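You operate a simulated robot arm through the tools that you are given. There is no shell and no other tool. Be economical: measure what you need, move in short steps, check, and stop when the job is done.

You run a simulated two-armed robot. Do the job below in one go: nothing can be reset, and whatever is moved stays where it is left.

JOB
Put the 870 white packer from the kit bench top on top of the cream tub and the 1560 white packer on the desk top. Put one of the black packers from the kit bench top on the kit bench shelf. Take the green pad and leave it on the plate three. Stack the purple cube that says "ONE" from the kit bench top on top of the purple cube labelled "three". Take the square bush that says "TWO" from the kit bench top and leave it on the desk top. Put the white clip on the rework tray. Put the grey shim on the chuck bench top. Fetch the white vee block and set it on the grey plate one. Fetch the green foam and set it on the inspection bench. Any order will do.

The check looks at the end state, three seconds after you hand in, the way a careful person would. Anything else that was tipped, shoved, dropped, spilled or broken makes it a failure.

ROBOT AND FRAMES
Two 7-joint arms with two-finger grippers on one trunk, on a base that drives. Base frame: it is fixed to the floor where the robot stands at the start and does not move with it; the origin is under the middle of the robot, x ahead of it, y to its left, z up; the surface under the hand at the start is at about z = 860. Lengths are in mm, angles in rad, forces in N, time in s.
The left shoulder is at the start at [78, 151, 988], the right one opposite. With the tool pointing down near the work surface each hand reaches from about 220 to 780 mm from the robot's upright axis, wherever it stands, measured 20 degrees to its own side. Places, roughly: black packer [250, 0, 1000]; chuck bench top [500, 7400, 800]; cream tub [500, -500, 1000]; desk top [-2500, 3700, 800]; green foam [250, 2500, 1250]; green pad [500, 750, 1000]; grey shim [500, 2750, 500]; inspection bench [600, 5200, 900]; kit bench shelf [600, 400, 300]; plate one [500, 250, 750]; plate three [500, 1000, 750]; purple cube [500, 250, 1000]; rework tray [500, 5000, 750]; square bush [500, 1500, 750]; white clip (5x3x3 cm) [300, 3400, 1300]; white packer [500, -250, 1000]; white vee block [250, 4250, 750]. Payload 2.54 kg a hand.
Tool frame (each hand has its own): the origin (TCP) lies between the finger pads and is the grasp point; the fingertips stand 30 mm ahead of it; z points along the fingers, y is the line along which they close. The gripper opens to 116 mm. The gripper's body begins 95 mm behind the TCP.
Orientation is that of the tool frame in the base frame, as a unit quaternion [w, x, y, z]. With the fingers straight down and closing along the base's y, the tool's x points along the base's -x, its y along +y and its z along -z.

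CONTROLS
- The arms move only by the tool move_arm. It takes "left_motion", "right_motion" or both (then of equal length, played together; a hand with none holds still); each is a list that holds one entry, the list of rows, each a list of 7 numbers: the shift along the base's x, y, z in mm, then the turn, a rotation vector about the base's x, y, z in degrees, then the finger opening in mm, from 0 to 116. In form: [[[x, y, z, rx, ry, rz, grip], ...]]. A call has 1 to 20 rows; each row shifts and turns the commanded pose from where the row before left it. Rows are played at 5 a second. More than 50 mm and 0.15 rad between two rows, or a gripper value outside its range, and nothing of the call is played. Where a pose cannot be reached the arm comes as near as it can. A force on the tool above 40 N (or 10 N above the force at the start of the call, whichever is more), or a blocked arm, ends the call early, and 0.2 s more pass. Each finger travels about 72 mm/s and halts on what it meets, pressing with about 35 N; the grip force reading is that of the motor and also rises with nothing between the fingers. The clock runs only during rows and for 0.2 s after the last one: add rows that do not move to give the fingers time. It gives the time, the measured TCP pose, the force on the tool (base axes), the opening and the grip force at its end, in the units of the frame above (readings bear some noise), with the torque about the TCP (base axes, N m) and any sound that the robot's microphone picked up.
- Cameras (640 x 400 px; columns grow to the right, rows downward): "scene" is now at [164.7, 17.3, 1140.4]; the picture's right is [0.12, -0.99, 0.00], its down [-0.22, -0.03, -0.97] and it looks along [0.97, 0.12, -0.22] (base axes); focal length 214 px, centre (320, 200). "left" rides on the left gripper at [69, 15, -122] in its tool frame; the picture's right is [-0.21, 0.98, 0.00], its down [-0.83, -0.18, -0.53] and it looks along [-0.52, -0.11, 0.85] (tool axes); focal length 251 px, centre (320, 200). "right" rides on the right gripper at [69, -15, -122] in its tool frame; the picture's right is [0.21, 0.98, 0.00], its down [-0.83, 0.18, -0.53] and it looks along [-0.52, 0.11, 0.85] (tool axes); focal length 251 px, centre (320, 200). There is no depth. A picture from a camera that has moved, and an enlarged one, comes with that camera's place and axes in the base frame and with its lens. The place of the scene camera against the robot may be out by one fixed shift of up to 12 mm in any direction.
- get_image(camera): a new picture of that camera. It takes no simulated time.
- move_column(by): slides the trunk up (or, below 0, down) by that many mm; the arms and the scene camera ride with it, the base frame stays. It gives what a move gives, with no picture.
- roll_base(legs): drives the robot by 1 to 6 legs, each [ahead, left, turn to the left] in mm, mm and rad, along the robot's own axes; the way and the turn of a leg run together, so that a leg with both is an arc; at most 1500 mm and 3.142 rad a leg. The arms and the cameras ride along, it lands a little off, and it stops where it bumps. It gives what a move gives.
- turn_head(pan, tilt): turns the head with the scene camera to pan (to the left, within 1.396 rad either way) and tilt (down, from -0.506 to 1.204), counted from straight ahead of the robot. It gives what a move gives.
- zoom(camera, box): a new picture of the part [left, top, right, bottom] of that camera's present view, enlarged. It takes no simulated time.
- close_job(): hands the job in; it is judged then, once.

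Go step by step. Nothing tells you exact positions but the pictures and the camera data: compare them with the known pose of the tool, close in by small moves and look again before you grip or let go. The budget is 525 turns and 302 pictures, counting those below and the enlarged ones. Unless the task says otherwise, let go and move clear before handing in, and close with one line.

The tools are called after "Emit:" as name(argument=value, ...) on one line, values as JSON. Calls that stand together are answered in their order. move_arm: Moves the arms, as the interface text tells. Its arguments: {"type":"object","properties":{"left_motion":{"type":"array"},"right_motion":{"type":"array"}},"required":[]} The other tools are called the same way: move_column (by) slides the trunk up or down; roll_base (legs) drives the base; turn_head (pan, tilt) turns the head that bears the scene camera; get_image (camera) takes a picture; zoom (camera, box) takes an enlarged picture of a part of a camera's view; close_job () hands the job in.

At the start:

```text
t: 0.0
left_ee_pos: [296.3, 279.9, 1169.9]
left_tcp_rot: [0.0, 0.0, 1.0, 0.0]
left_contact_force: [0.3, 0.2, 0.3]
left_wrist_torque: [0.0, 0.01, 0.01]
left_opening: 115.8
left_finger_force: 0.0
right_ee_pos: [333.3, -14.1, 1146.0]
right_tcp_rot: [0.0, 0.0, 1.0, 0.0]
right_contact_force: [0.0, -0.5, -0.5]
right_wrist_torque: [0.01, -0.03, -0.05]
right_opening: 115.9
right_finger_force: 0.1
trunk travel left (down, up): [-225.0, 64.0]
robot x, y, heading: [-2.1, -1.2, -0.001]
head pan, tilt: [0.126, 0.223]
```

scene: 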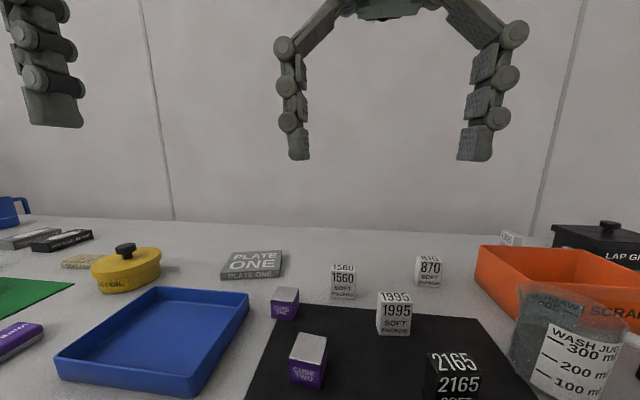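
right: 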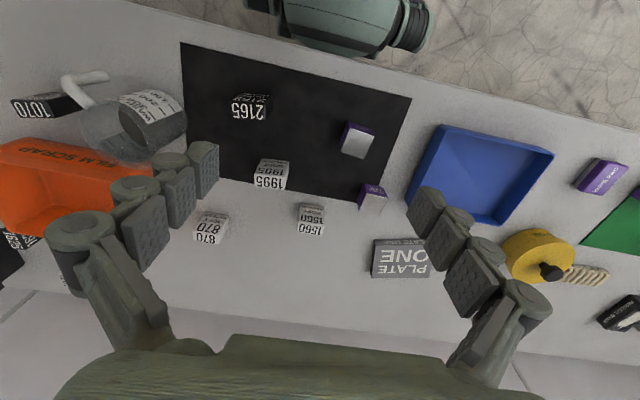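
left: 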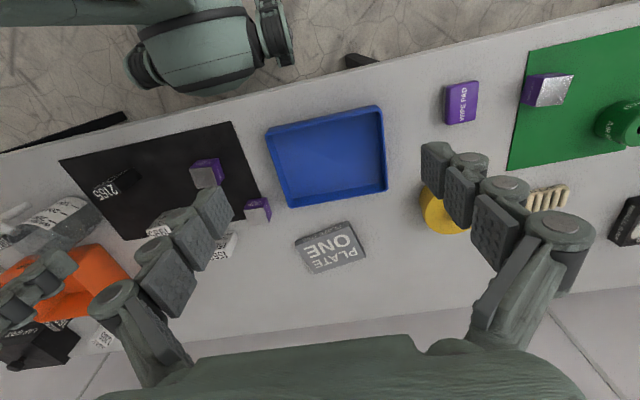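

I see the kit bench in front with cubes, packers, trays and plate one. I'll survey the bench to both sides first with the head.

Emit:
zoom(camera="scene", box=[200, 220, 640, 400])

Emit:
turn_head(pan=-0.9, tilt=0.5)

Emit:
get_image(camera="scene")

Emit:
turn_head(pan=0.9, tilt=0.4)

Emit:
get_image(camera="scene")

Emit:
turn_head(pan=0.0, tilt=0.9)

Emit:
get_image(camera="scene")

```text
1.45 times, centred on (420, 310) of scene
camera zoom: at [164.7, 17.3, 1140.4], right [0.12, -0.99, 0.0], down [-0.22, -0.03, -0.97], along [0.97, 0.12, -0.22], focal length 312 px, centre (174, 40)
```

zoom: 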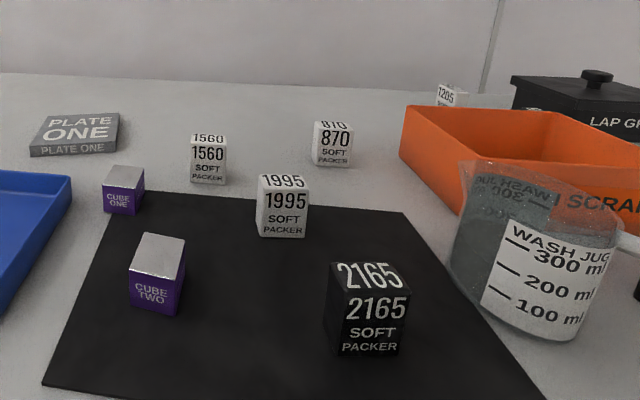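

```text
t: 1.3
left_ee_pos: [296.0, 278.9, 1168.6]
left_tcp_rot: [0.001, 0.0, 1.0, 0.0]
left_contact_force: [0.8, 0.2, 0.9]
left_wrist_torque: [0.0, -0.01, -0.02]
left_opening: 116.0
left_finger_force: 0.0
right_ee_pos: [332.7, -14.2, 1147.1]
right_tcp_rot: [0.0, 0.0, 1.0, 0.001]
right_contact_force: [11.7, -20.9, 17.0]
right_wrist_torque: [2.13, 2.7, 1.72]
right_opening: 116.1
right_finger_force: 0.0
trunk travel left (down, up): [-225.0, 64.0]
robot x, y, heading: [3.8, -0.9, -0.003]
head pan, tilt: [-0.901, 0.499]
```

```text
297 pictures are left
camera scene: at [132.5, -62.5, 1115.6], right [-0.75, -0.66, 0.0], down [-0.31, 0.35, -0.88], along [0.58, -0.66, -0.47], focal length 214 px, centre (320, 200)
```

scene: 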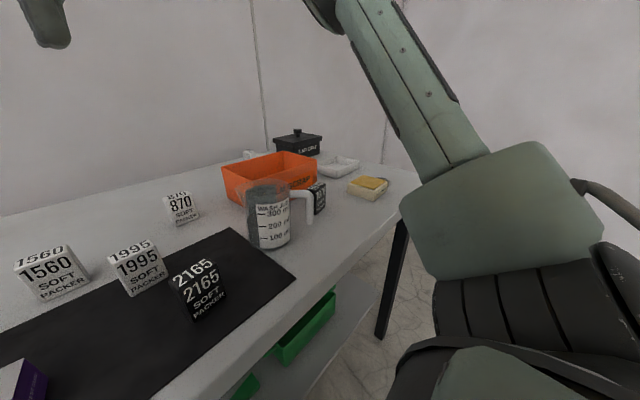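

```text
t: 3.1
left_ee_pos: [296.4, 278.9, 1169.4]
left_tcp_rot: [0.001, 0.0, 1.0, 0.0]
left_contact_force: [0.7, 0.8, -1.1]
left_wrist_torque: [0.02, 0.0, -0.01]
left_opening: 116.1
left_finger_force: 0.0
right_ee_pos: [334.3, -15.1, 1145.9]
right_tcp_rot: [-0.001, 0.002, 1.0, 0.002]
right_contact_force: [25.0, 38.4, 41.8]
right_wrist_torque: [-5.26, 6.19, -2.52]
right_opening: 116.3
right_finger_force: 0.1
trunk travel left (down, up): [-225.0, 64.0]
robot x, y, heading: [1.9, -0.7, 0.003]
head pan, tilt: [0.901, 0.4]
```

```text
296 pictures are left
camera scene: at [153.4, 49.6, 1122.2], right [0.48, -0.88, 0.0], down [-0.36, -0.19, -0.91], along [0.8, 0.43, -0.41], focal length 214 px, centre (320, 200)
```

scene: 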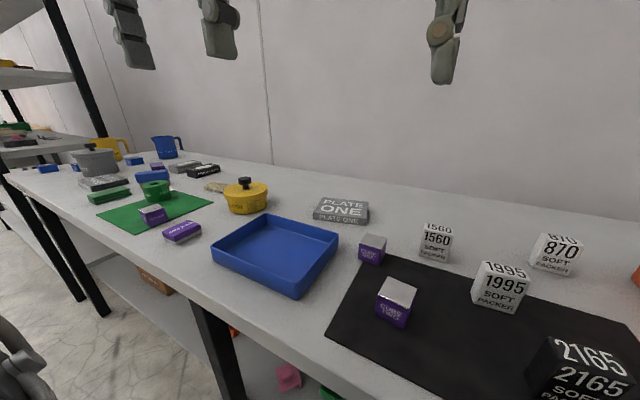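

```text
t: 4.3
left_ee_pos: [296.5, 279.0, 1169.9]
left_tcp_rot: [0.0, 0.0, 1.0, 0.0]
left_contact_force: [0.7, -0.5, -1.0]
left_wrist_torque: [0.0, -0.02, 0.01]
left_opening: 116.1
left_finger_force: 0.1
right_ee_pos: [333.2, -15.1, 1145.9]
right_tcp_rot: [0.001, 0.0, 1.0, 0.0]
right_contact_force: [-0.2, 0.1, -0.5]
right_wrist_torque: [-0.01, 0.0, -0.03]
right_opening: 115.9
right_finger_force: 0.2
trunk travel left (down, up): [-225.0, 64.0]
robot x, y, heading: [-0.6, 1.3, -0.001]
head pan, tilt: [0.0, 0.901]
```

```text
295 pictures are left
camera scene: at [147.6, 5.8, 1081.0], right [0.0, -1.0, 0.0], down [-0.78, 0.0, -0.62], along [0.62, 0.0, -0.78], focal length 214 px, centre (320, 200)
```

scene: 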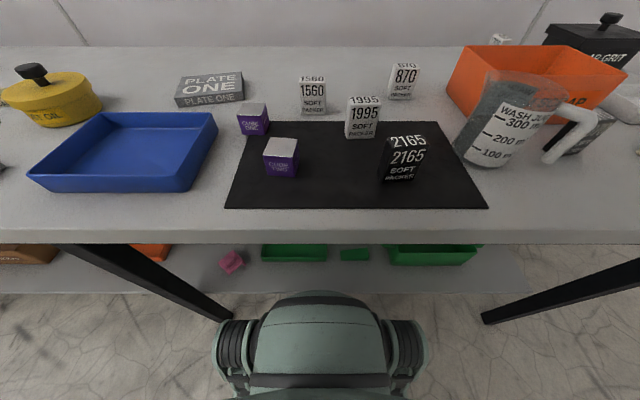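

The bench runs far to the left. I'll look closer at both ends, first getting the arms out of the head's way isn't needed at small pans.

Emit:
turn_head(pan=-0.6, tilt=0.35)

Emit:
zoom(camera="scene", box=[200, 100, 520, 300])

Emit:
turn_head(pan=0.9, tilt=0.2)

Emit:
zoom(camera="scene", box=[0, 120, 320, 320])

```text
t: 5.3
left_ee_pos: [296.2, 279.1, 1170.1]
left_tcp_rot: [-0.001, 0.0, 1.0, 0.0]
left_contact_force: [1.4, -0.9, -0.1]
left_wrist_torque: [-0.01, 0.0, 0.02]
left_opening: 116.1
left_finger_force: 0.1
right_ee_pos: [333.2, -14.7, 1145.6]
right_tcp_rot: [-0.001, 0.0, 1.0, 0.0]
right_contact_force: [-0.5, 1.0, -0.4]
right_wrist_torque: [0.0, 0.01, -0.02]
right_opening: 116.4
right_finger_force: 0.0
trunk travel left (down, up): [-225.0, 64.0]
robot x, y, heading: [2.1, 1.4, -0.003]
head pan, tilt: [-0.6, 0.351]
```

```text
2.00 times, centred on (360, 200) of scene
camera zoom: at [149.0, -46.8, 1128.5], right [-0.56, -0.83, 0.0], down [-0.28, 0.19, -0.94], along [0.78, -0.53, -0.34], focal length 429 px, centre (240, 200)
```

zoom: 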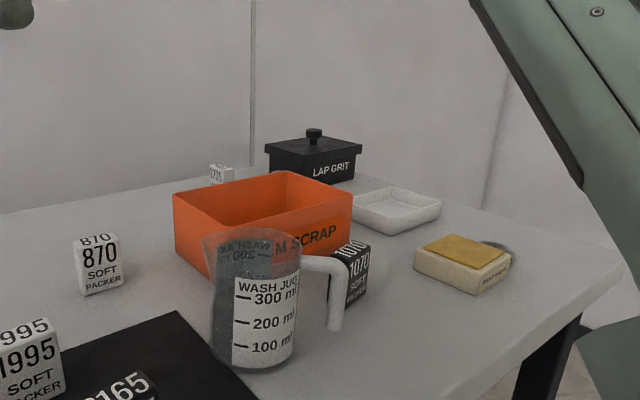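

```text
t: 6.9
left_ee_pos: [295.5, 279.8, 1168.9]
left_tcp_rot: [0.0, 0.0, 1.0, 0.0]
left_contact_force: [0.4, 0.9, -0.9]
left_wrist_torque: [0.0, 0.0, -0.02]
left_opening: 116.0
left_finger_force: 0.0
right_ee_pos: [332.0, -15.5, 1145.9]
right_tcp_rot: [0.0, 0.0, 1.0, 0.0]
right_contact_force: [0.0, 0.4, 0.2]
right_wrist_torque: [-0.01, -0.02, -0.02]
right_opening: 116.0
right_finger_force: 0.1
trunk travel left (down, up): [-225.0, 64.0]
robot x, y, heading: [1.5, -3.3, 0.001]
head pan, tilt: [0.901, 0.201]
```

```text
2.00 times, centred on (160, 220) of scene
camera zoom: at [130.1, 78.7, 1142.5], right [0.78, -0.62, 0.0], down [-0.12, -0.16, -0.98], along [0.61, 0.77, -0.2], focal length 429 px, centre (640, 160)
```

zoom: 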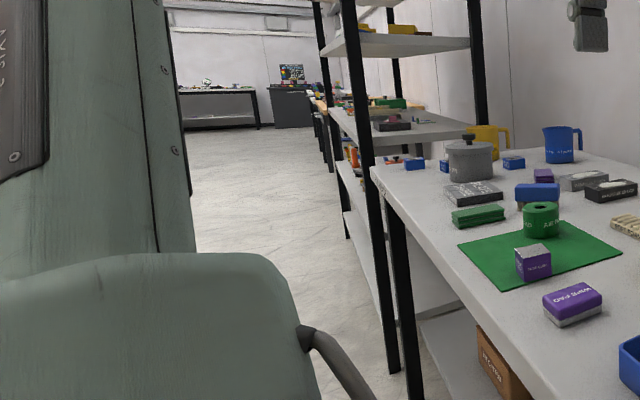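

The 870 packer appears at about (600,-175). I'll bring the right hand above it and look; the cream box with a yellow lid at far right may be the cream tub.

Emit:
move_arm(right_motion=[[[40, -26, -10, 0, 0, 0, 116], [40, -27, -10, 0, 0, 0, 116], [40, -27, -10, 0, 0, 0, 116], [40, -27, -10, 0, 0, 0, 116], [40, -27, -10, 0, 0, 0, 116], [10, -27, -10, 0, 0, 0, 116], [0, 0, 0, 0, 0, 0, 116]]])

Emit:
get_image(camera="right")

Emit:
turn_head(pan=-0.6, tilt=0.35)

Emit:
zoom(camera="scene", box=[340, 150, 500, 250])

```text
t: 8.5
left_ee_pos: [296.2, 279.4, 1169.9]
left_tcp_rot: [0.0, 0.0, 1.0, 0.001]
left_contact_force: [0.7, -0.6, 0.6]
left_wrist_torque: [0.01, -0.01, -0.03]
left_opening: 116.3
left_finger_force: 0.1
right_ee_pos: [542.8, -175.8, 1083.7]
right_tcp_rot: [0.0, 0.0, 1.0, 0.0]
right_contact_force: [0.1, 0.1, 0.6]
right_wrist_torque: [-0.01, 0.02, 0.0]
right_opening: 116.0
right_finger_force: 0.0
trunk travel left (down, up): [-225.0, 64.0]
robot x, y, heading: [-2.3, 1.8, 0.002]
head pan, tilt: [0.901, 0.201]
```

```text
292 pictures are left
camera right: at [472.4, -190.3, 1205.9], right [-0.22, 0.98, 0.0], down [0.83, 0.18, 0.53], along [0.52, 0.11, -0.85], focal length 251 px, centre (320, 200)
```

right: 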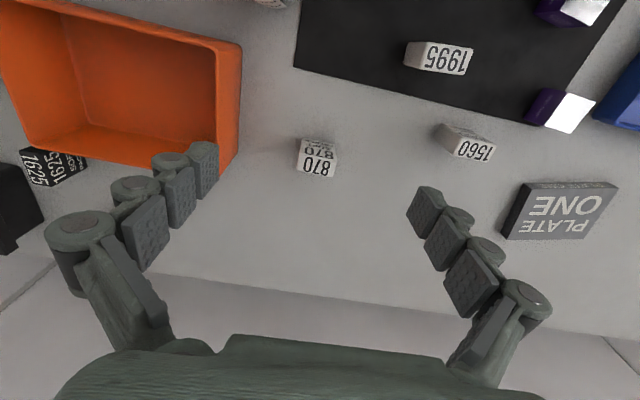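

```text
t: 10.1
left_ee_pos: [296.1, 279.6, 1169.5]
left_tcp_rot: [0.0, 0.0, 1.0, 0.001]
left_contact_force: [0.2, 0.6, 0.1]
left_wrist_torque: [0.01, 0.0, 0.0]
left_opening: 116.0
left_finger_force: 0.1
right_ee_pos: [541.9, -175.5, 1083.5]
right_tcp_rot: [0.0, 0.0, 1.0, 0.0]
right_contact_force: [0.0, -0.1, 0.8]
right_wrist_torque: [0.01, 0.01, 0.02]
right_opening: 115.9
right_finger_force: 0.0
trunk travel left (down, up): [-225.0, 64.0]
robot x, y, heading: [3.6, 3.9, 0.004]
head pan, tilt: [-0.6, 0.351]
```

```text
4.00 times, centred on (420, 200) of scene
camera zoom: at [149.0, -46.8, 1128.6], right [-0.56, -0.83, 0.0], down [-0.28, 0.19, -0.94], along [0.78, -0.53, -0.34], focal length 858 px, centre (-80, 200)
```

zoom: 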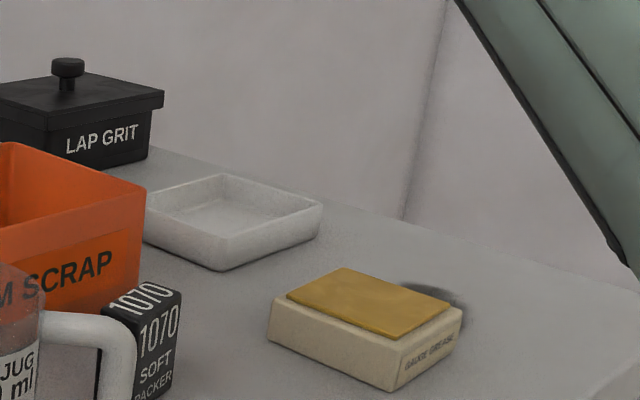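

Cream "GAUGE GREASE" box with yellow lid at about (375,-513) is the cream tub. Moving the right hand over the 870 packer at about (600,-170).

Emit:
move_arm(right_motion=[[[40, 3, -40, 0, 0, 0, 116], [18, 3, -40, 0, 0, 0, 116], [0, 0, 0, 0, 0, 0, 116]]])

Emit:
zoom(camera="right", box=[160, 50, 480, 250])

```text
refused: row 1 steps farther than a row can; nothing moved
```

```text
2.00 times, centred on (320, 150) of right
camera zoom: at [472.1, -190.2, 1206.1], right [-0.21, 0.98, 0.0], down [0.83, 0.18, 0.53], along [0.52, 0.11, -0.85], focal length 503 px, centre (320, 300)
```

zoom: 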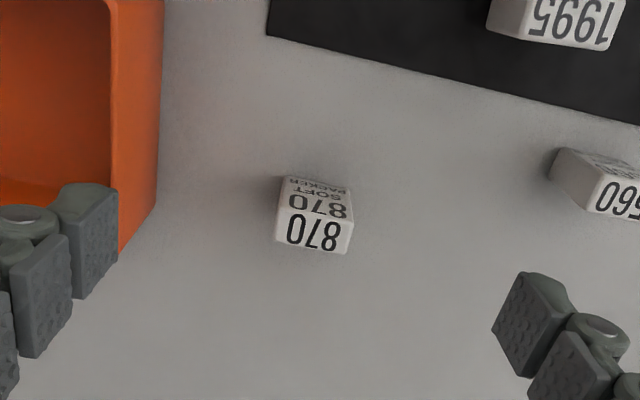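

The 870 packer is about 43 wide × 27 deep × 55 high centred near (601,-168), turned about 5°. I'll go above it and check.

Emit:
move_arm(right_motion=[[[29, 4, -40, 0, 0, 2.5, 116], [30, 4, -40, 0, 0, 2.5, 116], [0, 0, -24, 0, 0, 0, 116], [0, 0, 0, 0, 0, 0, 116]]])

Emit:
get_image(camera="right")

```text
refused: row 2 steps farther than a row can; nothing moved
```

```text
289 pictures are left
camera right: at [472.1, -190.2, 1206.1], right [-0.21, 0.98, 0.0], down [0.83, 0.18, 0.53], along [0.52, 0.11, -0.85], focal length 251 px, centre (320, 200)
```

right: 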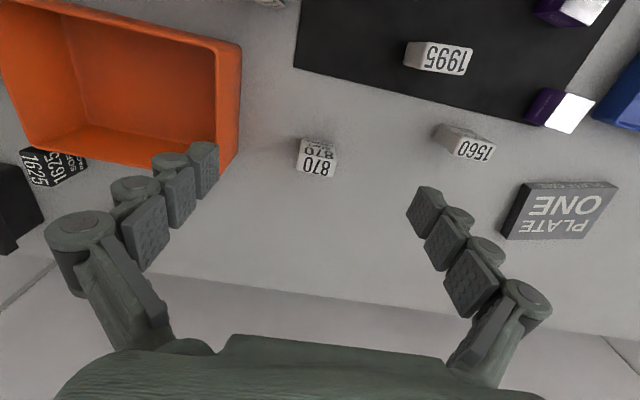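

Step was just too long; splitting it up.

Emit:
move_arm(right_motion=[[[20, 3, -30, 0, 0, 2.5, 116], [20, 3, -30, 0, 0, 2.5, 116], [19, 2, -30, 0, 0, 0, 116], [0, 0, 0, 0, 0, 0, 116]]])

Emit:
get_image(camera="right")

```text
t: 11.1
left_ee_pos: [297.3, 280.2, 1170.3]
left_tcp_rot: [0.0, 0.0, 1.0, 0.0]
left_contact_force: [0.2, -0.2, 0.1]
left_wrist_torque: [0.04, -0.01, 0.0]
left_opening: 115.9
left_finger_force: 0.0
right_ee_pos: [601.3, -168.0, 993.7]
right_tcp_rot: [0.0, -0.044, 0.999, 0.0]
right_contact_force: [0.3, 0.0, -0.3]
right_wrist_torque: [-0.02, 0.02, 0.01]
right_opening: 116.1
right_finger_force: 0.1
trunk travel left (down, up): [-225.0, 64.0]
robot x, y, heading: [-0.2, 0.8, -0.002]
head pan, tilt: [-0.6, 0.351]
```

```text
288 pictures are left
camera right: at [533.9, -188.5, 1116.2], right [-0.3, 0.95, 0.0], down [0.81, 0.25, 0.53], along [0.51, 0.16, -0.85], focal length 251 px, centre (320, 200)
```

right: 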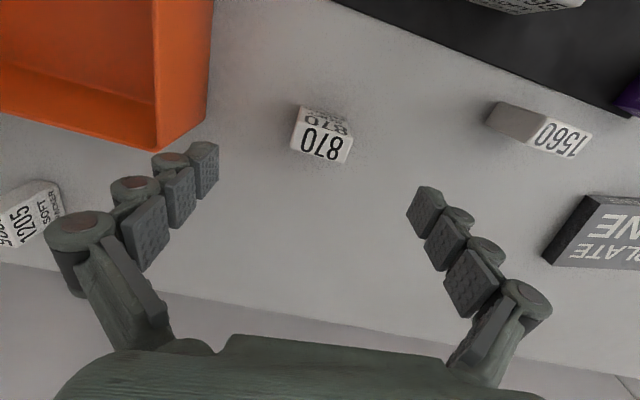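

Aligned well above the packer. Descending, closing and lifting a bit.

Emit:
move_arm(right_motion=[[[0, 1, -40, 0, 0, 0, 116], [0, 0, -40, 0, 0, 0, 116], [0, 0, -14, 0, 0, 0, 116], [0, 0, 0, 0, 0, 0, 80], [0, 0, 0, 0, 0, 0, 40], [0, 0, 0, 0, 0, 0, 36], [0, 0, 0, 0, 0, 0, 36], [0, 0, 20, 0, 0, 0, 36], [0, 0, 40, 0, 0, 0, 36]]])

Emit:
get_image(camera="right")

```text
t: 13.1
left_ee_pos: [296.5, 279.8, 1169.1]
left_tcp_rot: [0.0, 0.001, 1.0, 0.0]
left_contact_force: [0.0, -0.5, 0.5]
left_wrist_torque: [-0.02, 0.0, 0.02]
left_opening: 115.9
left_finger_force: 0.0
right_ee_pos: [601.2, -166.3, 961.5]
right_tcp_rot: [-0.001, -0.044, 0.999, 0.0]
right_contact_force: [-0.6, -0.1, -1.1]
right_wrist_torque: [-0.01, 0.03, 0.03]
right_opening: 48.4
right_finger_force: 35.0
trunk travel left (down, up): [-225.0, 64.0]
robot x, y, heading: [-0.7, -2.5, -0.006]
head pan, tilt: [-0.6, 0.351]
```

```text
287 pictures are left
camera right: at [534.1, -187.8, 1083.2], right [-0.3, 0.95, 0.0], down [0.81, 0.25, 0.53], along [0.51, 0.16, -0.85], focal length 251 px, centre (320, 200)
```

right: 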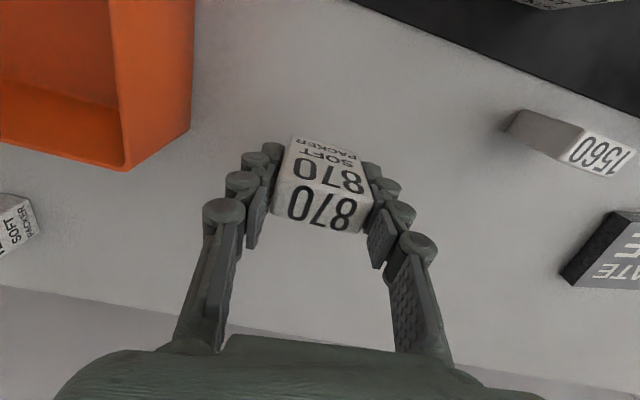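

Packer is held. I'll lift it high and drive right about 280 mm toward the cream tub.

Emit:
move_arm(right_motion=[[[0, 0, 40, 0, 0, 0, 36], [-20, 0, 40, 0, 0, 0, 36], [-30, 0, 35, 0, 0, 0, 36], [-30, 0, 30, 0, 0, 0, 36], [-30, 0, 10, 0, 0, 0, 36]]])

Emit:
roll_base(legs=[[0, -280, 0]])

Emit:
get_image(camera="right")

Emit:
get_image(camera="scene")

```text
t: 14.3
left_ee_pos: [295.6, 279.8, 1170.0]
left_tcp_rot: [0.0, 0.0, 1.0, 0.001]
left_contact_force: [-0.4, 0.3, -0.4]
left_wrist_torque: [-0.02, -0.01, 0.0]
left_opening: 116.0
left_finger_force: 0.1
right_ee_pos: [491.7, -164.5, 1115.8]
right_tcp_rot: [0.0, -0.044, 0.999, 0.0]
right_contact_force: [-0.4, -0.5, 0.0]
right_wrist_torque: [0.0, -0.04, -0.03]
right_opening: 48.5
right_finger_force: 35.0
trunk travel left (down, up): [-225.0, 64.0]
robot x, y, heading: [-0.7, -1.6, 0.004]
head pan, tilt: [-0.6, 0.351]
```

```text
t: 17.6
left_ee_pos: [296.6, -5.9, 1169.8]
left_tcp_rot: [-0.001, 0.001, 1.0, 0.001]
left_contact_force: [-0.5, -0.8, -0.6]
left_wrist_torque: [0.01, 0.02, 0.01]
left_opening: 116.0
left_finger_force: 0.1
right_ee_pos: [491.6, -453.5, 1116.7]
right_tcp_rot: [0.0, -0.042, 0.999, 0.0]
right_contact_force: [-0.6, -0.9, 0.2]
right_wrist_torque: [0.01, -0.03, 0.02]
right_opening: 47.6
right_finger_force: 35.3
trunk travel left (down, up): [-225.0, 64.0]
robot x, y, heading: [-1.4, -287.0, -0.002]
head pan, tilt: [-0.6, 0.351]
```

```text
286 pictures are left
camera right: at [423.3, -473.1, 1238.9], right [-0.3, 0.96, 0.0], down [0.81, 0.25, 0.53], along [0.51, 0.16, -0.85], focal length 251 px, centre (320, 200)
```

right: 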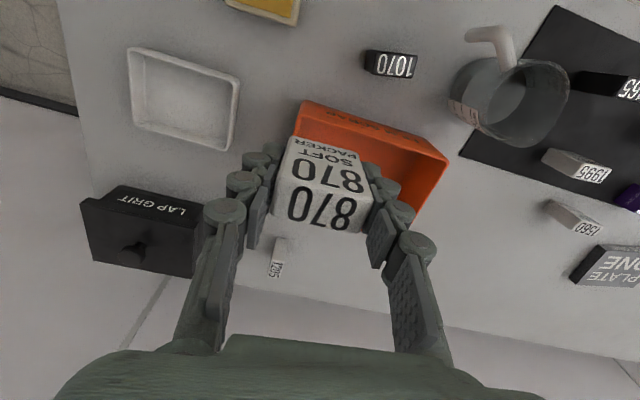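

```text
285 pictures are left
camera scene: at [148.3, -332.8, 1128.5], right [-0.57, -0.82, 0.0], down [-0.28, 0.2, -0.94], along [0.77, -0.53, -0.34], focal length 214 px, centre (320, 200)
```

scene: 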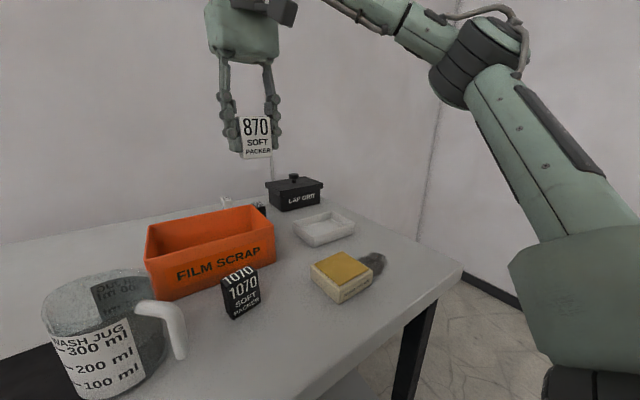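

I'll shift the right hand back toward the robot so its camera sees the tub ahead of the packer.

Emit:
move_arm(right_motion=[[[-40, -10, 0, 0, 0, 0, 36], [-40, -20, 0, 0, 0, 0, 36], [0, 0, 0, 0, 0, 0, 36]]])

Emit:
zoom(camera="right", box=[160, 0, 480, 200])

```text
t: 18.4
left_ee_pos: [297.1, -5.6, 1168.1]
left_tcp_rot: [0.0, 0.001, 1.0, 0.0]
left_contact_force: [-0.1, 0.3, -0.2]
left_wrist_torque: [0.02, -0.03, 0.02]
left_opening: 116.0
left_finger_force: 0.0
right_ee_pos: [412.1, -482.0, 1114.7]
right_tcp_rot: [0.0, -0.042, 0.999, 0.0]
right_contact_force: [0.4, -0.1, -1.1]
right_wrist_torque: [-0.02, 0.0, -0.02]
right_opening: 47.8
right_finger_force: 35.2
trunk travel left (down, up): [-225.0, 64.0]
robot x, y, heading: [-0.4, -288.0, -0.006]
head pan, tilt: [-0.6, 0.351]
```

```text
2.00 times, centred on (320, 100) of right
camera zoom: at [343.7, -502.9, 1238.2], right [-0.3, 0.96, 0.0], down [0.81, 0.25, 0.53], along [0.51, 0.16, -0.85], focal length 503 px, centre (320, 400)
```

zoom: 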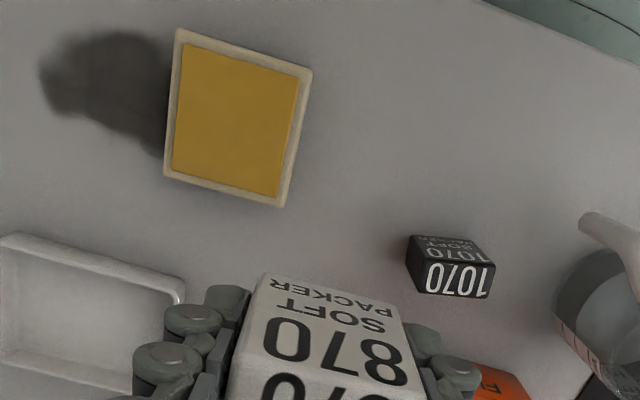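

The tub top is centred near (378,-544), about z 887. I'll move over it, low, and check the gap with the scene camera.

Emit:
move_arm(right_motion=[[[-17, -31, 0, 0, 0, 0, 36], [-17, -31, 0, 0, 0, 0, 36], [0, 0, -40, 0, 0, 0, 36], [0, 0, -40, 0, 0, 0, 36], [0, 0, -40, 0, 0, 0, 36], [0, 0, -40, 0, 0, 0, 36], [0, 0, 0, 0, 0, 0, 36]]])

Emit:
zoom(camera="scene", box=[240, 180, 440, 305])

Emit:
get_image(camera="right")

```text
t: 20.0
left_ee_pos: [297.7, -7.1, 1169.7]
left_tcp_rot: [0.001, 0.002, 1.0, 0.0]
left_contact_force: [-0.3, 0.3, 0.7]
left_wrist_torque: [0.0, 0.01, -0.01]
left_opening: 115.9
left_finger_force: 0.0
right_ee_pos: [376.0, -544.3, 955.8]
right_tcp_rot: [0.0, -0.042, 0.999, 0.0]
right_contact_force: [-0.7, -0.5, -0.2]
right_wrist_torque: [-0.01, -0.01, -0.02]
right_opening: 47.0
right_finger_force: 35.1
trunk travel left (down, up): [-225.0, 64.0]
robot x, y, heading: [0.7, -286.0, -0.001]
head pan, tilt: [-0.6, 0.351]
```

```text
3.20 times, centred on (340, 242) of scene
camera zoom: at [148.2, -332.6, 1128.6], right [-0.57, -0.82, 0.0], down [-0.28, 0.2, -0.94], along [0.77, -0.53, -0.34], focal length 686 px, centre (256, 64)
```

zoom: 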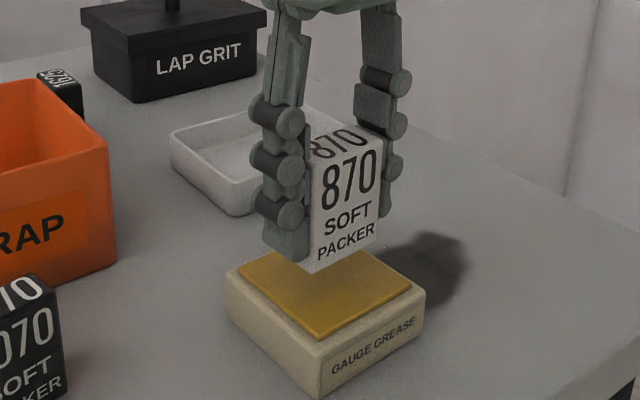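

```text
282 pictures are left
camera right: at [307.3, -565.0, 1078.1], right [-0.29, 0.96, 0.0], down [0.81, 0.25, 0.53], along [0.51, 0.16, -0.84], focal length 251 px, centre (320, 200)
```

right: 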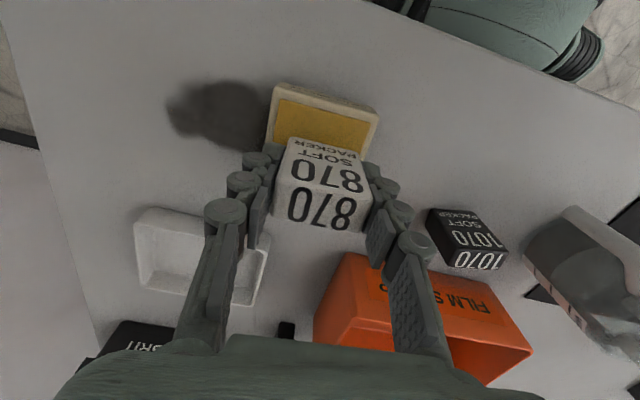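

Position is good over the tub. Lowering gently until contact.

Emit:
move_arm(right_motion=[[[1, 2, -10, 0, 0, 0, 36], [0, 0, -8, 0, 0, 0, 36], [0, 0, -3, 0, 0, 0, 36], [0, 0, -2, 0, 0, 0, 36]]])

Emit:
zoom(camera="scene", box=[280, 210, 400, 285])

```text
t: 21.0
left_ee_pos: [297.0, -6.6, 1169.6]
left_tcp_rot: [-0.001, 0.001, 1.0, -0.001]
left_contact_force: [-1.0, 0.3, -0.2]
left_wrist_torque: [0.01, -0.01, -0.03]
left_opening: 115.9
left_finger_force: 0.0
right_ee_pos: [378.1, -542.8, 935.1]
right_tcp_rot: [0.002, -0.041, 0.999, 0.0]
right_contact_force: [1.3, -0.8, 12.1]
right_wrist_torque: [0.01, 0.02, -0.07]
right_opening: 46.9
right_finger_force: 35.3
trunk travel left (down, up): [-225.0, 64.0]
robot x, y, heading: [2.3, -283.8, -0.001]
head pan, tilt: [-0.6, 0.351]
```

```text
5.33 times, centred on (340, 248) of scene
camera zoom: at [147.7, -332.3, 1128.9], right [-0.57, -0.82, 0.0], down [-0.28, 0.19, -0.94], along [0.77, -0.53, -0.34], focal length 1144 px, centre (213, -53)
```

zoom: 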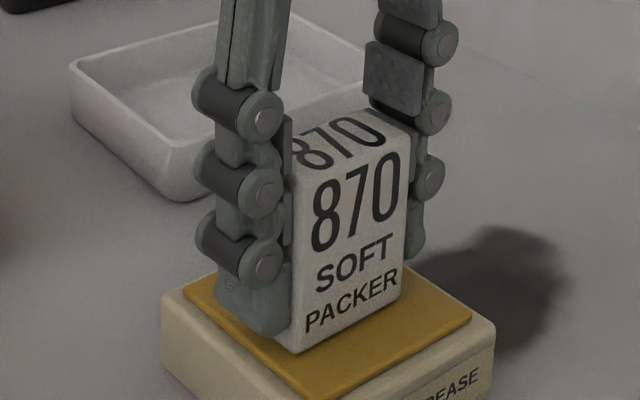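

Contact: the packer rests on the lid. Releasing and rising straight up.

Emit:
move_arm(right_motion=[[[0, 0, 1, 0, 0, 0, 60], [0, 0, 0, 0, 0, 0, 75], [0, 0, 0, 0, 0, 0, 75], [0, 0, 30, 0, 0, 0, 75], [0, 0, 40, 0, 0, 0, 75], [0, 0, 40, 0, 0, 0, 116], [0, 0, 40, 0, 0, 0, 116]]])

Emit:
zoom(camera="scene", box=[240, 180, 440, 305])

```text
t: 22.6
left_ee_pos: [296.5, -6.8, 1169.8]
left_tcp_rot: [0.0, 0.001, 1.0, 0.0]
left_contact_force: [0.3, -0.4, -0.2]
left_wrist_torque: [0.02, -0.03, 0.02]
left_opening: 115.9
left_finger_force: 0.0
right_ee_pos: [378.8, -540.9, 1084.3]
right_tcp_rot: [0.0, -0.042, 0.999, 0.0]
right_contact_force: [-0.7, 0.3, 0.2]
right_wrist_torque: [0.04, 0.01, 0.01]
right_opening: 116.4
right_finger_force: 0.1
trunk travel left (down, up): [-225.0, 64.0]
robot x, y, heading: [-4.0, -283.0, -0.005]
head pan, tilt: [-0.6, 0.351]
```

```text
3.20 times, centred on (340, 242) of scene
camera zoom: at [147.9, -332.2, 1128.6], right [-0.57, -0.82, 0.0], down [-0.28, 0.19, -0.94], along [0.77, -0.53, -0.34], focal length 686 px, centre (256, 64)
```

zoom: 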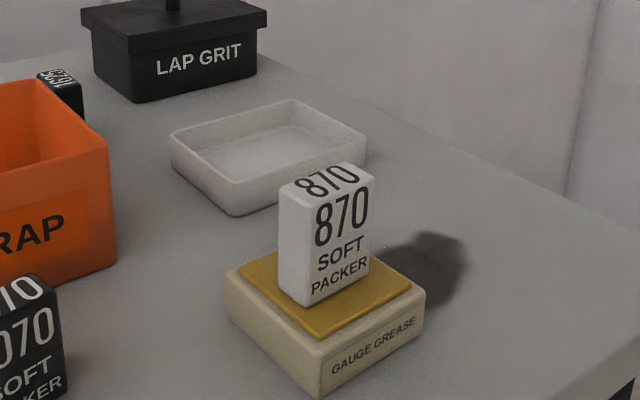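

The 870 packer stands well on the tub. Next is the black 2165 packer near the front edge; I'll drive back left and look at it and at the shelf below.

Emit:
roll_base(legs=[[0, 250, 0]])

Emit:
turn_head(pan=0.0, tilt=0.95)

Emit:
get_image(camera="scene")

Emit:
get_image(camera="right")

```text
t: 25.6
left_ee_pos: [298.3, 242.5, 1169.3]
left_tcp_rot: [0.0, 0.002, 1.0, 0.0]
left_contact_force: [-0.1, 1.0, 0.0]
left_wrist_torque: [0.0, -0.01, 0.0]
left_opening: 116.0
left_finger_force: 0.0
right_ee_pos: [379.0, -292.6, 1085.3]
right_tcp_rot: [0.001, -0.041, 0.999, 0.0]
right_contact_force: [0.4, 0.5, -0.1]
right_wrist_torque: [0.0, 0.03, -0.03]
right_opening: 115.8
right_finger_force: 0.1
trunk travel left (down, up): [-225.0, 64.0]
robot x, y, heading: [1.8, -33.7, -0.002]
head pan, tilt: [-0.6, 0.351]
```

```text
t: 26.6
left_ee_pos: [299.3, 242.2, 1169.8]
left_tcp_rot: [0.0, 0.003, 1.0, 0.0]
left_contact_force: [-0.6, 0.4, 0.0]
left_wrist_torque: [-0.02, -0.01, 0.03]
left_opening: 116.0
left_finger_force: 0.1
right_ee_pos: [379.2, -293.1, 1083.9]
right_tcp_rot: [0.0, -0.041, 0.999, 0.0]
right_contact_force: [0.0, -0.3, -0.3]
right_wrist_torque: [-0.03, 0.02, -0.03]
right_opening: 115.8
right_finger_force: 0.0
trunk travel left (down, up): [-225.0, 64.0]
robot x, y, heading: [1.4, -36.2, -0.005]
head pan, tilt: [0.0, 0.949]
```

```text
279 pictures are left
camera scene: at [145.5, -30.8, 1077.4], right [-0.01, -1.0, 0.0], down [-0.81, 0.01, -0.58], along [0.58, 0.0, -0.81], focal length 214 px, centre (320, 200)
```

scene: 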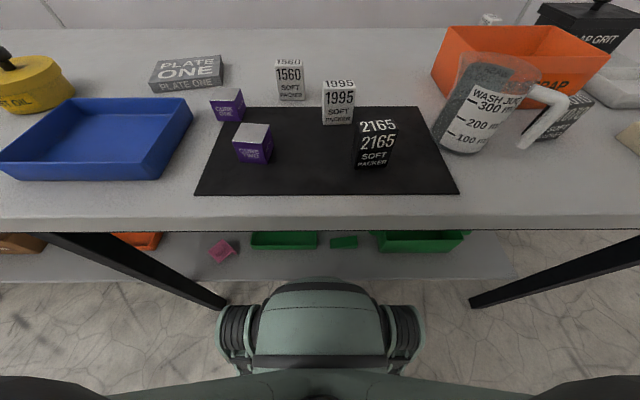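

```text
278 pictures are left
camera right: at [310.9, -314.2, 1207.1], right [-0.29, 0.96, 0.0], down [0.81, 0.25, 0.53], along [0.51, 0.16, -0.85], focal length 251 px, centre (320, 200)
```

right: 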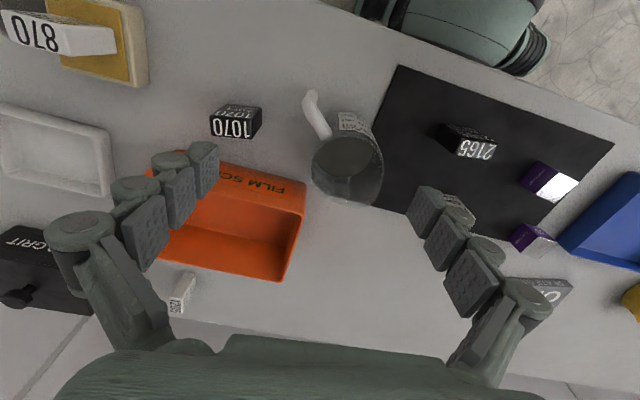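

I'll back up 220 mm, then tilt the right hand 45° forward in front of the 2165 packer.

Emit:
roll_base(legs=[[-220, 0, 0]])

Emit:
move_arm(right_motion=[[[20, 27, -12, 0, -6.5, 0, 116], [20, 27, -12, 0, -6.5, 0, 116], [20, 27, -12, 0, -6.5, 0, 116], [20, 27, -12, 0, -6.5, 0, 116], [20, 27, -12, 0, -6.5, 0, 116], [20, 27, -12, 0, -6.5, 0, 116], [20, 27, -12, 0, -6, 0, 116], [0, 0, 0, 0, 0, 0, 116]]])

Emit:
get_image(camera="right")

Emit:
turn_head(pan=0.0, tilt=0.6)

Emit:
get_image(camera="scene")

```text
t: 28.3
left_ee_pos: [79.3, 243.1, 1170.0]
left_tcp_rot: [-0.001, 0.004, 1.0, 0.0]
left_contact_force: [-1.4, -0.5, 0.4]
left_wrist_torque: [0.03, -0.05, 0.01]
left_opening: 116.1
left_finger_force: 0.0
right_ee_pos: [157.6, -292.2, 1085.9]
right_tcp_rot: [-0.001, -0.039, 0.999, 0.001]
right_contact_force: [0.0, 0.2, -0.2]
right_wrist_torque: [0.05, -0.02, -0.01]
right_opening: 115.9
right_finger_force: 0.0
trunk travel left (down, up): [-225.0, 64.0]
robot x, y, heading: [-218.5, -34.6, -0.013]
head pan, tilt: [0.0, 0.949]
```

```text
t: 30.1
left_ee_pos: [78.8, 242.5, 1170.0]
left_tcp_rot: [0.0, 0.005, 1.0, 0.001]
left_contact_force: [0.6, -0.8, -0.4]
left_wrist_torque: [-0.01, 0.01, -0.01]
left_opening: 116.0
left_finger_force: 0.1
right_ee_pos: [299.4, -105.8, 1002.0]
right_tcp_rot: [0.383, -0.036, 0.923, -0.014]
right_contact_force: [-0.1, 0.4, -0.6]
right_wrist_torque: [-0.03, -0.01, -0.01]
right_opening: 116.0
right_finger_force: 0.1
trunk travel left (down, up): [-225.0, 64.0]
robot x, y, heading: [-220.2, -32.0, -0.009]
head pan, tilt: [0.0, 0.949]
```

```text
277 pictures are left
camera right: at [164.6, -126.0, 1039.5], right [-0.21, 0.96, -0.21], down [0.19, 0.25, 0.95], along [0.96, 0.16, -0.24], focal length 251 px, centre (320, 200)
```

right: 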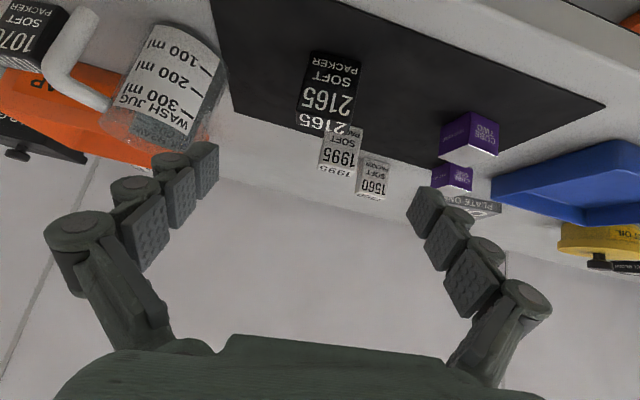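

```text
t: 30.9
left_ee_pos: [79.0, 242.2, 1170.6]
left_tcp_rot: [0.0, 0.005, 1.0, 0.0]
left_contact_force: [-0.4, -0.5, -0.3]
left_wrist_torque: [0.0, -0.03, -0.01]
left_opening: 115.9
left_finger_force: 0.1
right_ee_pos: [299.0, -105.4, 1000.9]
right_tcp_rot: [0.382, -0.037, 0.923, -0.015]
right_contact_force: [-0.2, 0.9, 0.8]
right_wrist_torque: [-0.04, -0.03, 0.01]
right_opening: 115.8
right_finger_force: 0.1
trunk travel left (down, up): [-225.0, 64.0]
robot x, y, heading: [-217.7, -37.4, -0.007]
head pan, tilt: [0.0, 0.6]
```

```text
276 pictures are left
camera scene: at [-58.9, -29.6, 1105.7], right [-0.01, -1.0, 0.0], down [-0.57, 0.0, -0.82], along [0.82, -0.01, -0.57], focal length 214 px, centre (320, 200)
```

scene: 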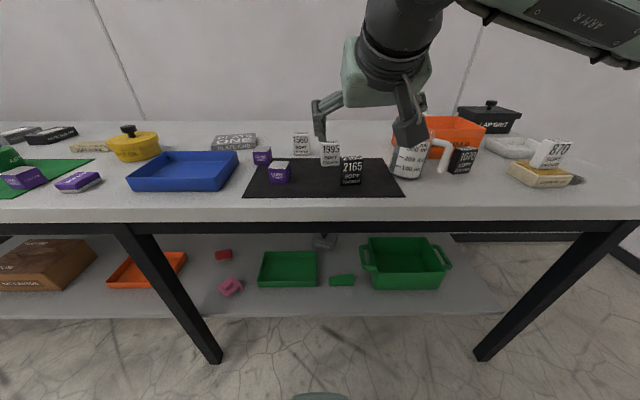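

The shelf (z≈300, front edge x≈357) has free room in front of the green tray. Zooming on the 2165 packer to line up.

Emit:
zoom(camera="right", box=[240, 20, 400, 220])

Emit:
zoom(camera="scene", box=[230, 120, 430, 245])

```text
2.00 times, centred on (320, 120) of right
camera zoom: at [164.6, -126.2, 1039.8], right [-0.21, 0.96, -0.21], down [0.19, 0.25, 0.95], along [0.96, 0.16, -0.24], focal length 503 px, centre (320, 360)
```

zoom: 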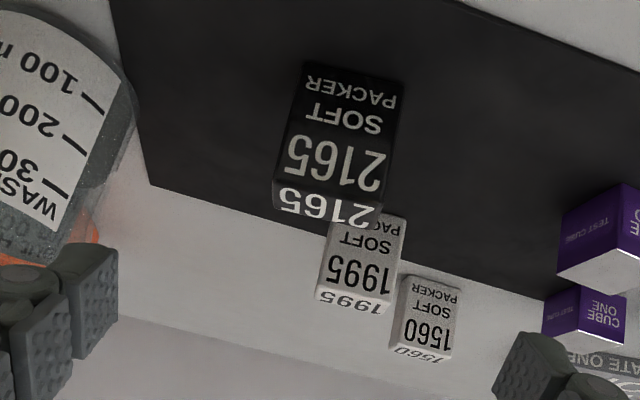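

```text
3.20 times, centred on (330, 182) of scene
camera zoom: at [-58.9, -29.6, 1105.7], right [-0.01, -1.0, 0.0], down [-0.57, 0.0, -0.82], along [0.82, -0.01, -0.57], focal length 686 px, centre (288, 256)
```

zoom: 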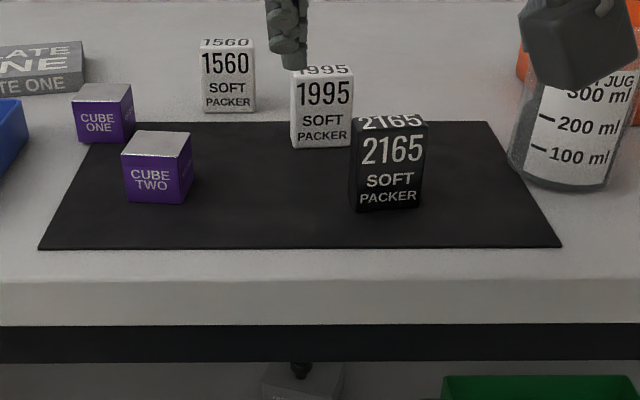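

The 2165 packer's front centre is about (349,-105), yaw ~8°, ~62 high. Advancing along the tool axis to grip it at (365,-105,900).

Emit:
move_arm(right_motion=[[[10, 0, -40, 0, 0, 3, 116], [10, 0, -15, 0, 0, 0, 116], [20, 0, -20, 0, 0, 0, 116], [25, 0, -26, 0, 0, 0, 116], [0, 0, 0, 0, 0, 0, 116]]])

Emit:
get_image(camera="right")

Emit:
zoom(camera="scene", box=[230, 120, 430, 245])

```text
t: 32.1
left_ee_pos: [79.7, 243.1, 1169.9]
left_tcp_rot: [0.0, 0.004, 1.0, 0.0]
left_contact_force: [-0.6, -0.6, -0.5]
left_wrist_torque: [0.01, 0.01, 0.02]
left_opening: 116.1
left_finger_force: 0.0
right_ee_pos: [365.0, -106.2, 899.9]
right_tcp_rot: [0.382, -0.06, 0.922, -0.006]
right_contact_force: [-0.5, 0.1, -0.6]
right_wrist_torque: [0.0, -0.01, -0.01]
right_opening: 116.0
right_finger_force: 0.1
trunk travel left (down, up): [-225.0, 64.0]
robot x, y, heading: [-217.6, -32.7, -0.007]
head pan, tilt: [0.0, 0.6]
```

```text
273 pictures are left
camera right: at [231.2, -132.6, 938.9], right [-0.26, 0.94, -0.21], down [0.18, 0.26, 0.95], along [0.95, 0.21, -0.24], focal length 251 px, centre (320, 200)
```

right: 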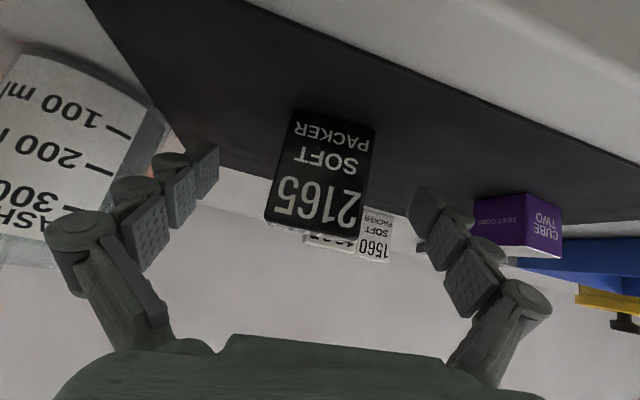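

```text
3.20 times, centred on (330, 182) of scene
camera zoom: at [-59.0, -29.6, 1105.8], right [-0.01, -1.0, 0.0], down [-0.56, 0.0, -0.83], along [0.83, -0.01, -0.56], focal length 686 px, centre (288, 256)
```

zoom: 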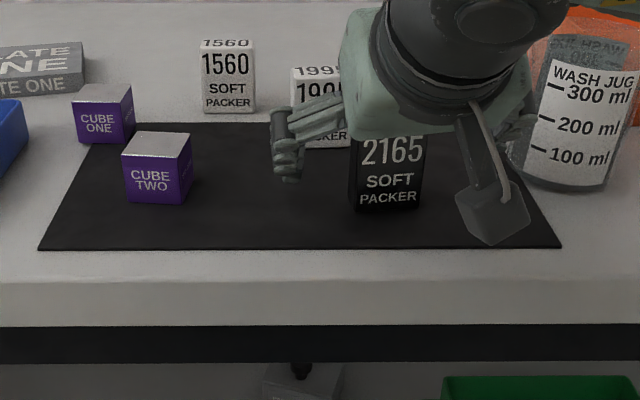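

Fingers straddle the packer. Closing and lifting, then pulling back.

Emit:
move_arm(right_motion=[[[0, 0, 0, 0, 0, 0, 80], [0, 0, 0, 0, 0, 0, 50], [0, 0, 0, 0, 0, 0, 36], [0, 0, 0, 0, 0, 0, 36], [0, 0, 0, 0, 0, 0, 36], [0, 0, 20, 0, 0, 0, 36], [0, 0, 40, 0, 0, 0, 36]]])

Emit:
get_image(camera="right")

Emit:
zoom(camera="scene", box=[230, 120, 430, 245])

```text
t: 33.8
left_ee_pos: [79.9, 243.4, 1169.8]
left_tcp_rot: [0.0, 0.004, 1.0, 0.0]
left_contact_force: [-0.1, 0.7, -0.4]
left_wrist_torque: [0.01, 0.02, 0.04]
left_opening: 116.1
left_finger_force: 0.1
right_ee_pos: [364.3, -104.4, 960.4]
right_tcp_rot: [0.381, -0.061, 0.922, -0.005]
right_contact_force: [0.0, 0.2, -0.6]
right_wrist_torque: [-0.04, 0.0, 0.01]
right_opening: 46.2
right_finger_force: 35.3
trunk travel left (down, up): [-225.0, 64.0]
robot x, y, heading: [-218.0, -31.7, -0.007]
head pan, tilt: [0.0, 0.6]
```

```text
271 pictures are left
camera right: at [230.1, -132.5, 999.8], right [-0.26, 0.94, -0.21], down [0.18, 0.26, 0.95], along [0.95, 0.2, -0.24], focal length 251 px, centre (320, 200)
```

right: 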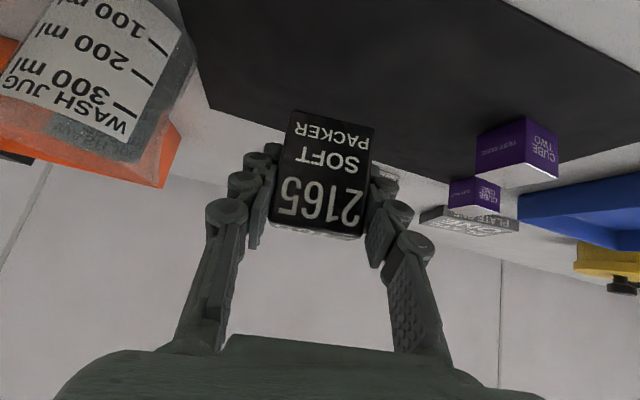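

```text
3.20 times, centred on (330, 182) of scene
camera zoom: at [-59.1, -29.5, 1105.7], right [-0.01, -1.0, 0.0], down [-0.56, 0.0, -0.83], along [0.83, -0.01, -0.56], focal length 686 px, centre (288, 256)
```

zoom: 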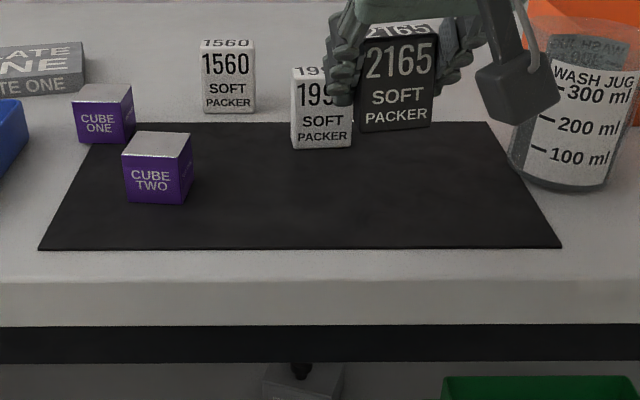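

Held. Backing up 210 mm, lowering the trunk and then the arm below the bench top.

Emit:
roll_base(legs=[[-210, 0, 0]])

Emit:
move_column(by=-225)

Emit:
move_arm(right_motion=[[[-5, 0, -45, 0, 0, 0, 36], [-5, 5, -45, 0, 0, 0, 36], [0, 5, -45, 0, 0, 0, 36], [0, 5, -45, 0, 0, 0, 36], [0, 5, -45, 0, 0, 0, 36], [0, 5, -45, 0, 0, 0, 36], [0, 5, -45, 0, 0, 0, 36], [0, 5, -20, 0, 0, 0, 36], [0, 0, 0, 0, 0, 0, 36]]])

Emit:
get_image(camera="scene")

Emit:
get_image(camera="right")

```text
t: 35.4
left_ee_pos: [-128.6, 244.6, 1169.7]
left_tcp_rot: [0.001, 0.005, 1.0, 0.0]
left_contact_force: [-0.9, 0.6, 0.5]
left_wrist_torque: [-0.01, -0.01, -0.02]
left_opening: 116.0
left_finger_force: 0.0
right_ee_pos: [154.7, -104.4, 961.3]
right_tcp_rot: [0.382, -0.059, 0.922, -0.006]
right_contact_force: [0.1, 0.2, -1.4]
right_wrist_torque: [-0.02, 0.01, 0.01]
right_opening: 46.1
right_finger_force: 34.8
trunk travel left (down, up): [-225.0, 64.0]
robot x, y, heading: [-426.7, -28.5, -0.013]
head pan, tilt: [0.0, 0.6]
```

```text
t: 37.8
left_ee_pos: [-128.5, 244.2, 943.7]
left_tcp_rot: [0.0, 0.004, 1.0, 0.0]
left_contact_force: [-0.8, -0.6, -0.3]
left_wrist_torque: [0.02, -0.01, -0.01]
left_opening: 115.9
left_finger_force: 0.0
right_ee_pos: [154.7, -103.9, 735.0]
right_tcp_rot: [0.383, -0.059, 0.922, -0.005]
right_contact_force: [0.1, -0.2, -0.9]
right_wrist_torque: [-0.02, 0.01, -0.02]
right_opening: 46.3
right_finger_force: 35.4
trunk travel left (down, up): [0.0, 289.0]
robot x, y, heading: [-430.1, -31.0, -0.011]
head pan, tilt: [0.0, 0.6]
```

```text
t: 39.8
left_ee_pos: [-128.5, 244.9, 946.0]
left_tcp_rot: [0.0, 0.005, 1.0, 0.0]
left_contact_force: [0.4, -0.3, 0.0]
left_wrist_torque: [-0.01, -0.02, 0.01]
left_opening: 115.9
left_finger_force: 0.1
right_ee_pos: [144.7, -69.0, 401.4]
right_tcp_rot: [0.383, -0.059, 0.922, -0.006]
right_contact_force: [-0.1, 0.5, -0.7]
right_wrist_torque: [0.01, 0.0, 0.0]
right_opening: 46.4
right_finger_force: 35.2
trunk travel left (down, up): [0.0, 289.0]
robot x, y, heading: [-429.5, -32.1, -0.013]
head pan, tilt: [0.0, 0.6]
```

```text
269 pictures are left
camera scene: at [-267.5, -27.9, 880.8], right [-0.01, -1.0, 0.0], down [-0.56, 0.01, -0.83], along [0.82, -0.01, -0.56], focal length 214 px, centre (320, 200)
```

scene: 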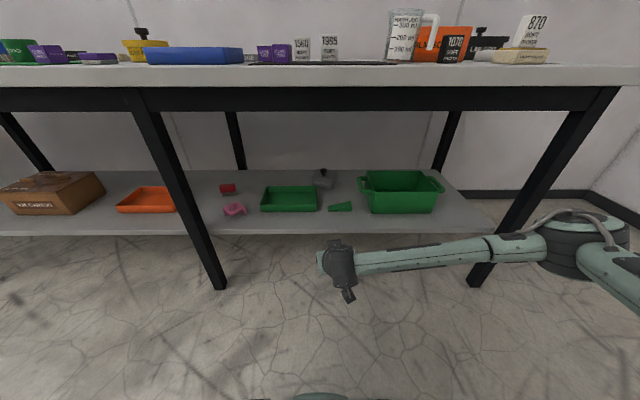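

```text
268 pictures are left
camera right: at [11.7, -96.8, 440.0], right [-0.25, 0.95, -0.21], down [0.18, 0.26, 0.95], along [0.95, 0.2, -0.24], focal length 251 px, centre (320, 200)
```

right: 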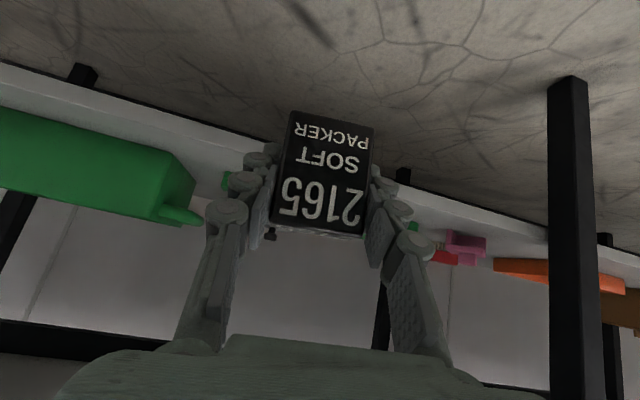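

Zooming to measure the shelf edge and the free area.

Emit:
zoom(camera="scene", box=[200, 150, 480, 325])

```text
2.29 times, centred on (340, 238) of scene
camera zoom: at [-267.5, -27.9, 880.8], right [-0.01, -1.0, 0.0], down [-0.56, 0.01, -0.83], along [0.82, -0.01, -0.56], focal length 490 px, centre (274, 114)
```

zoom: 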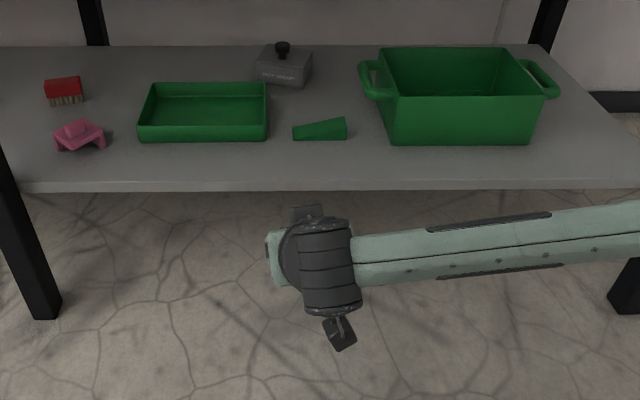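

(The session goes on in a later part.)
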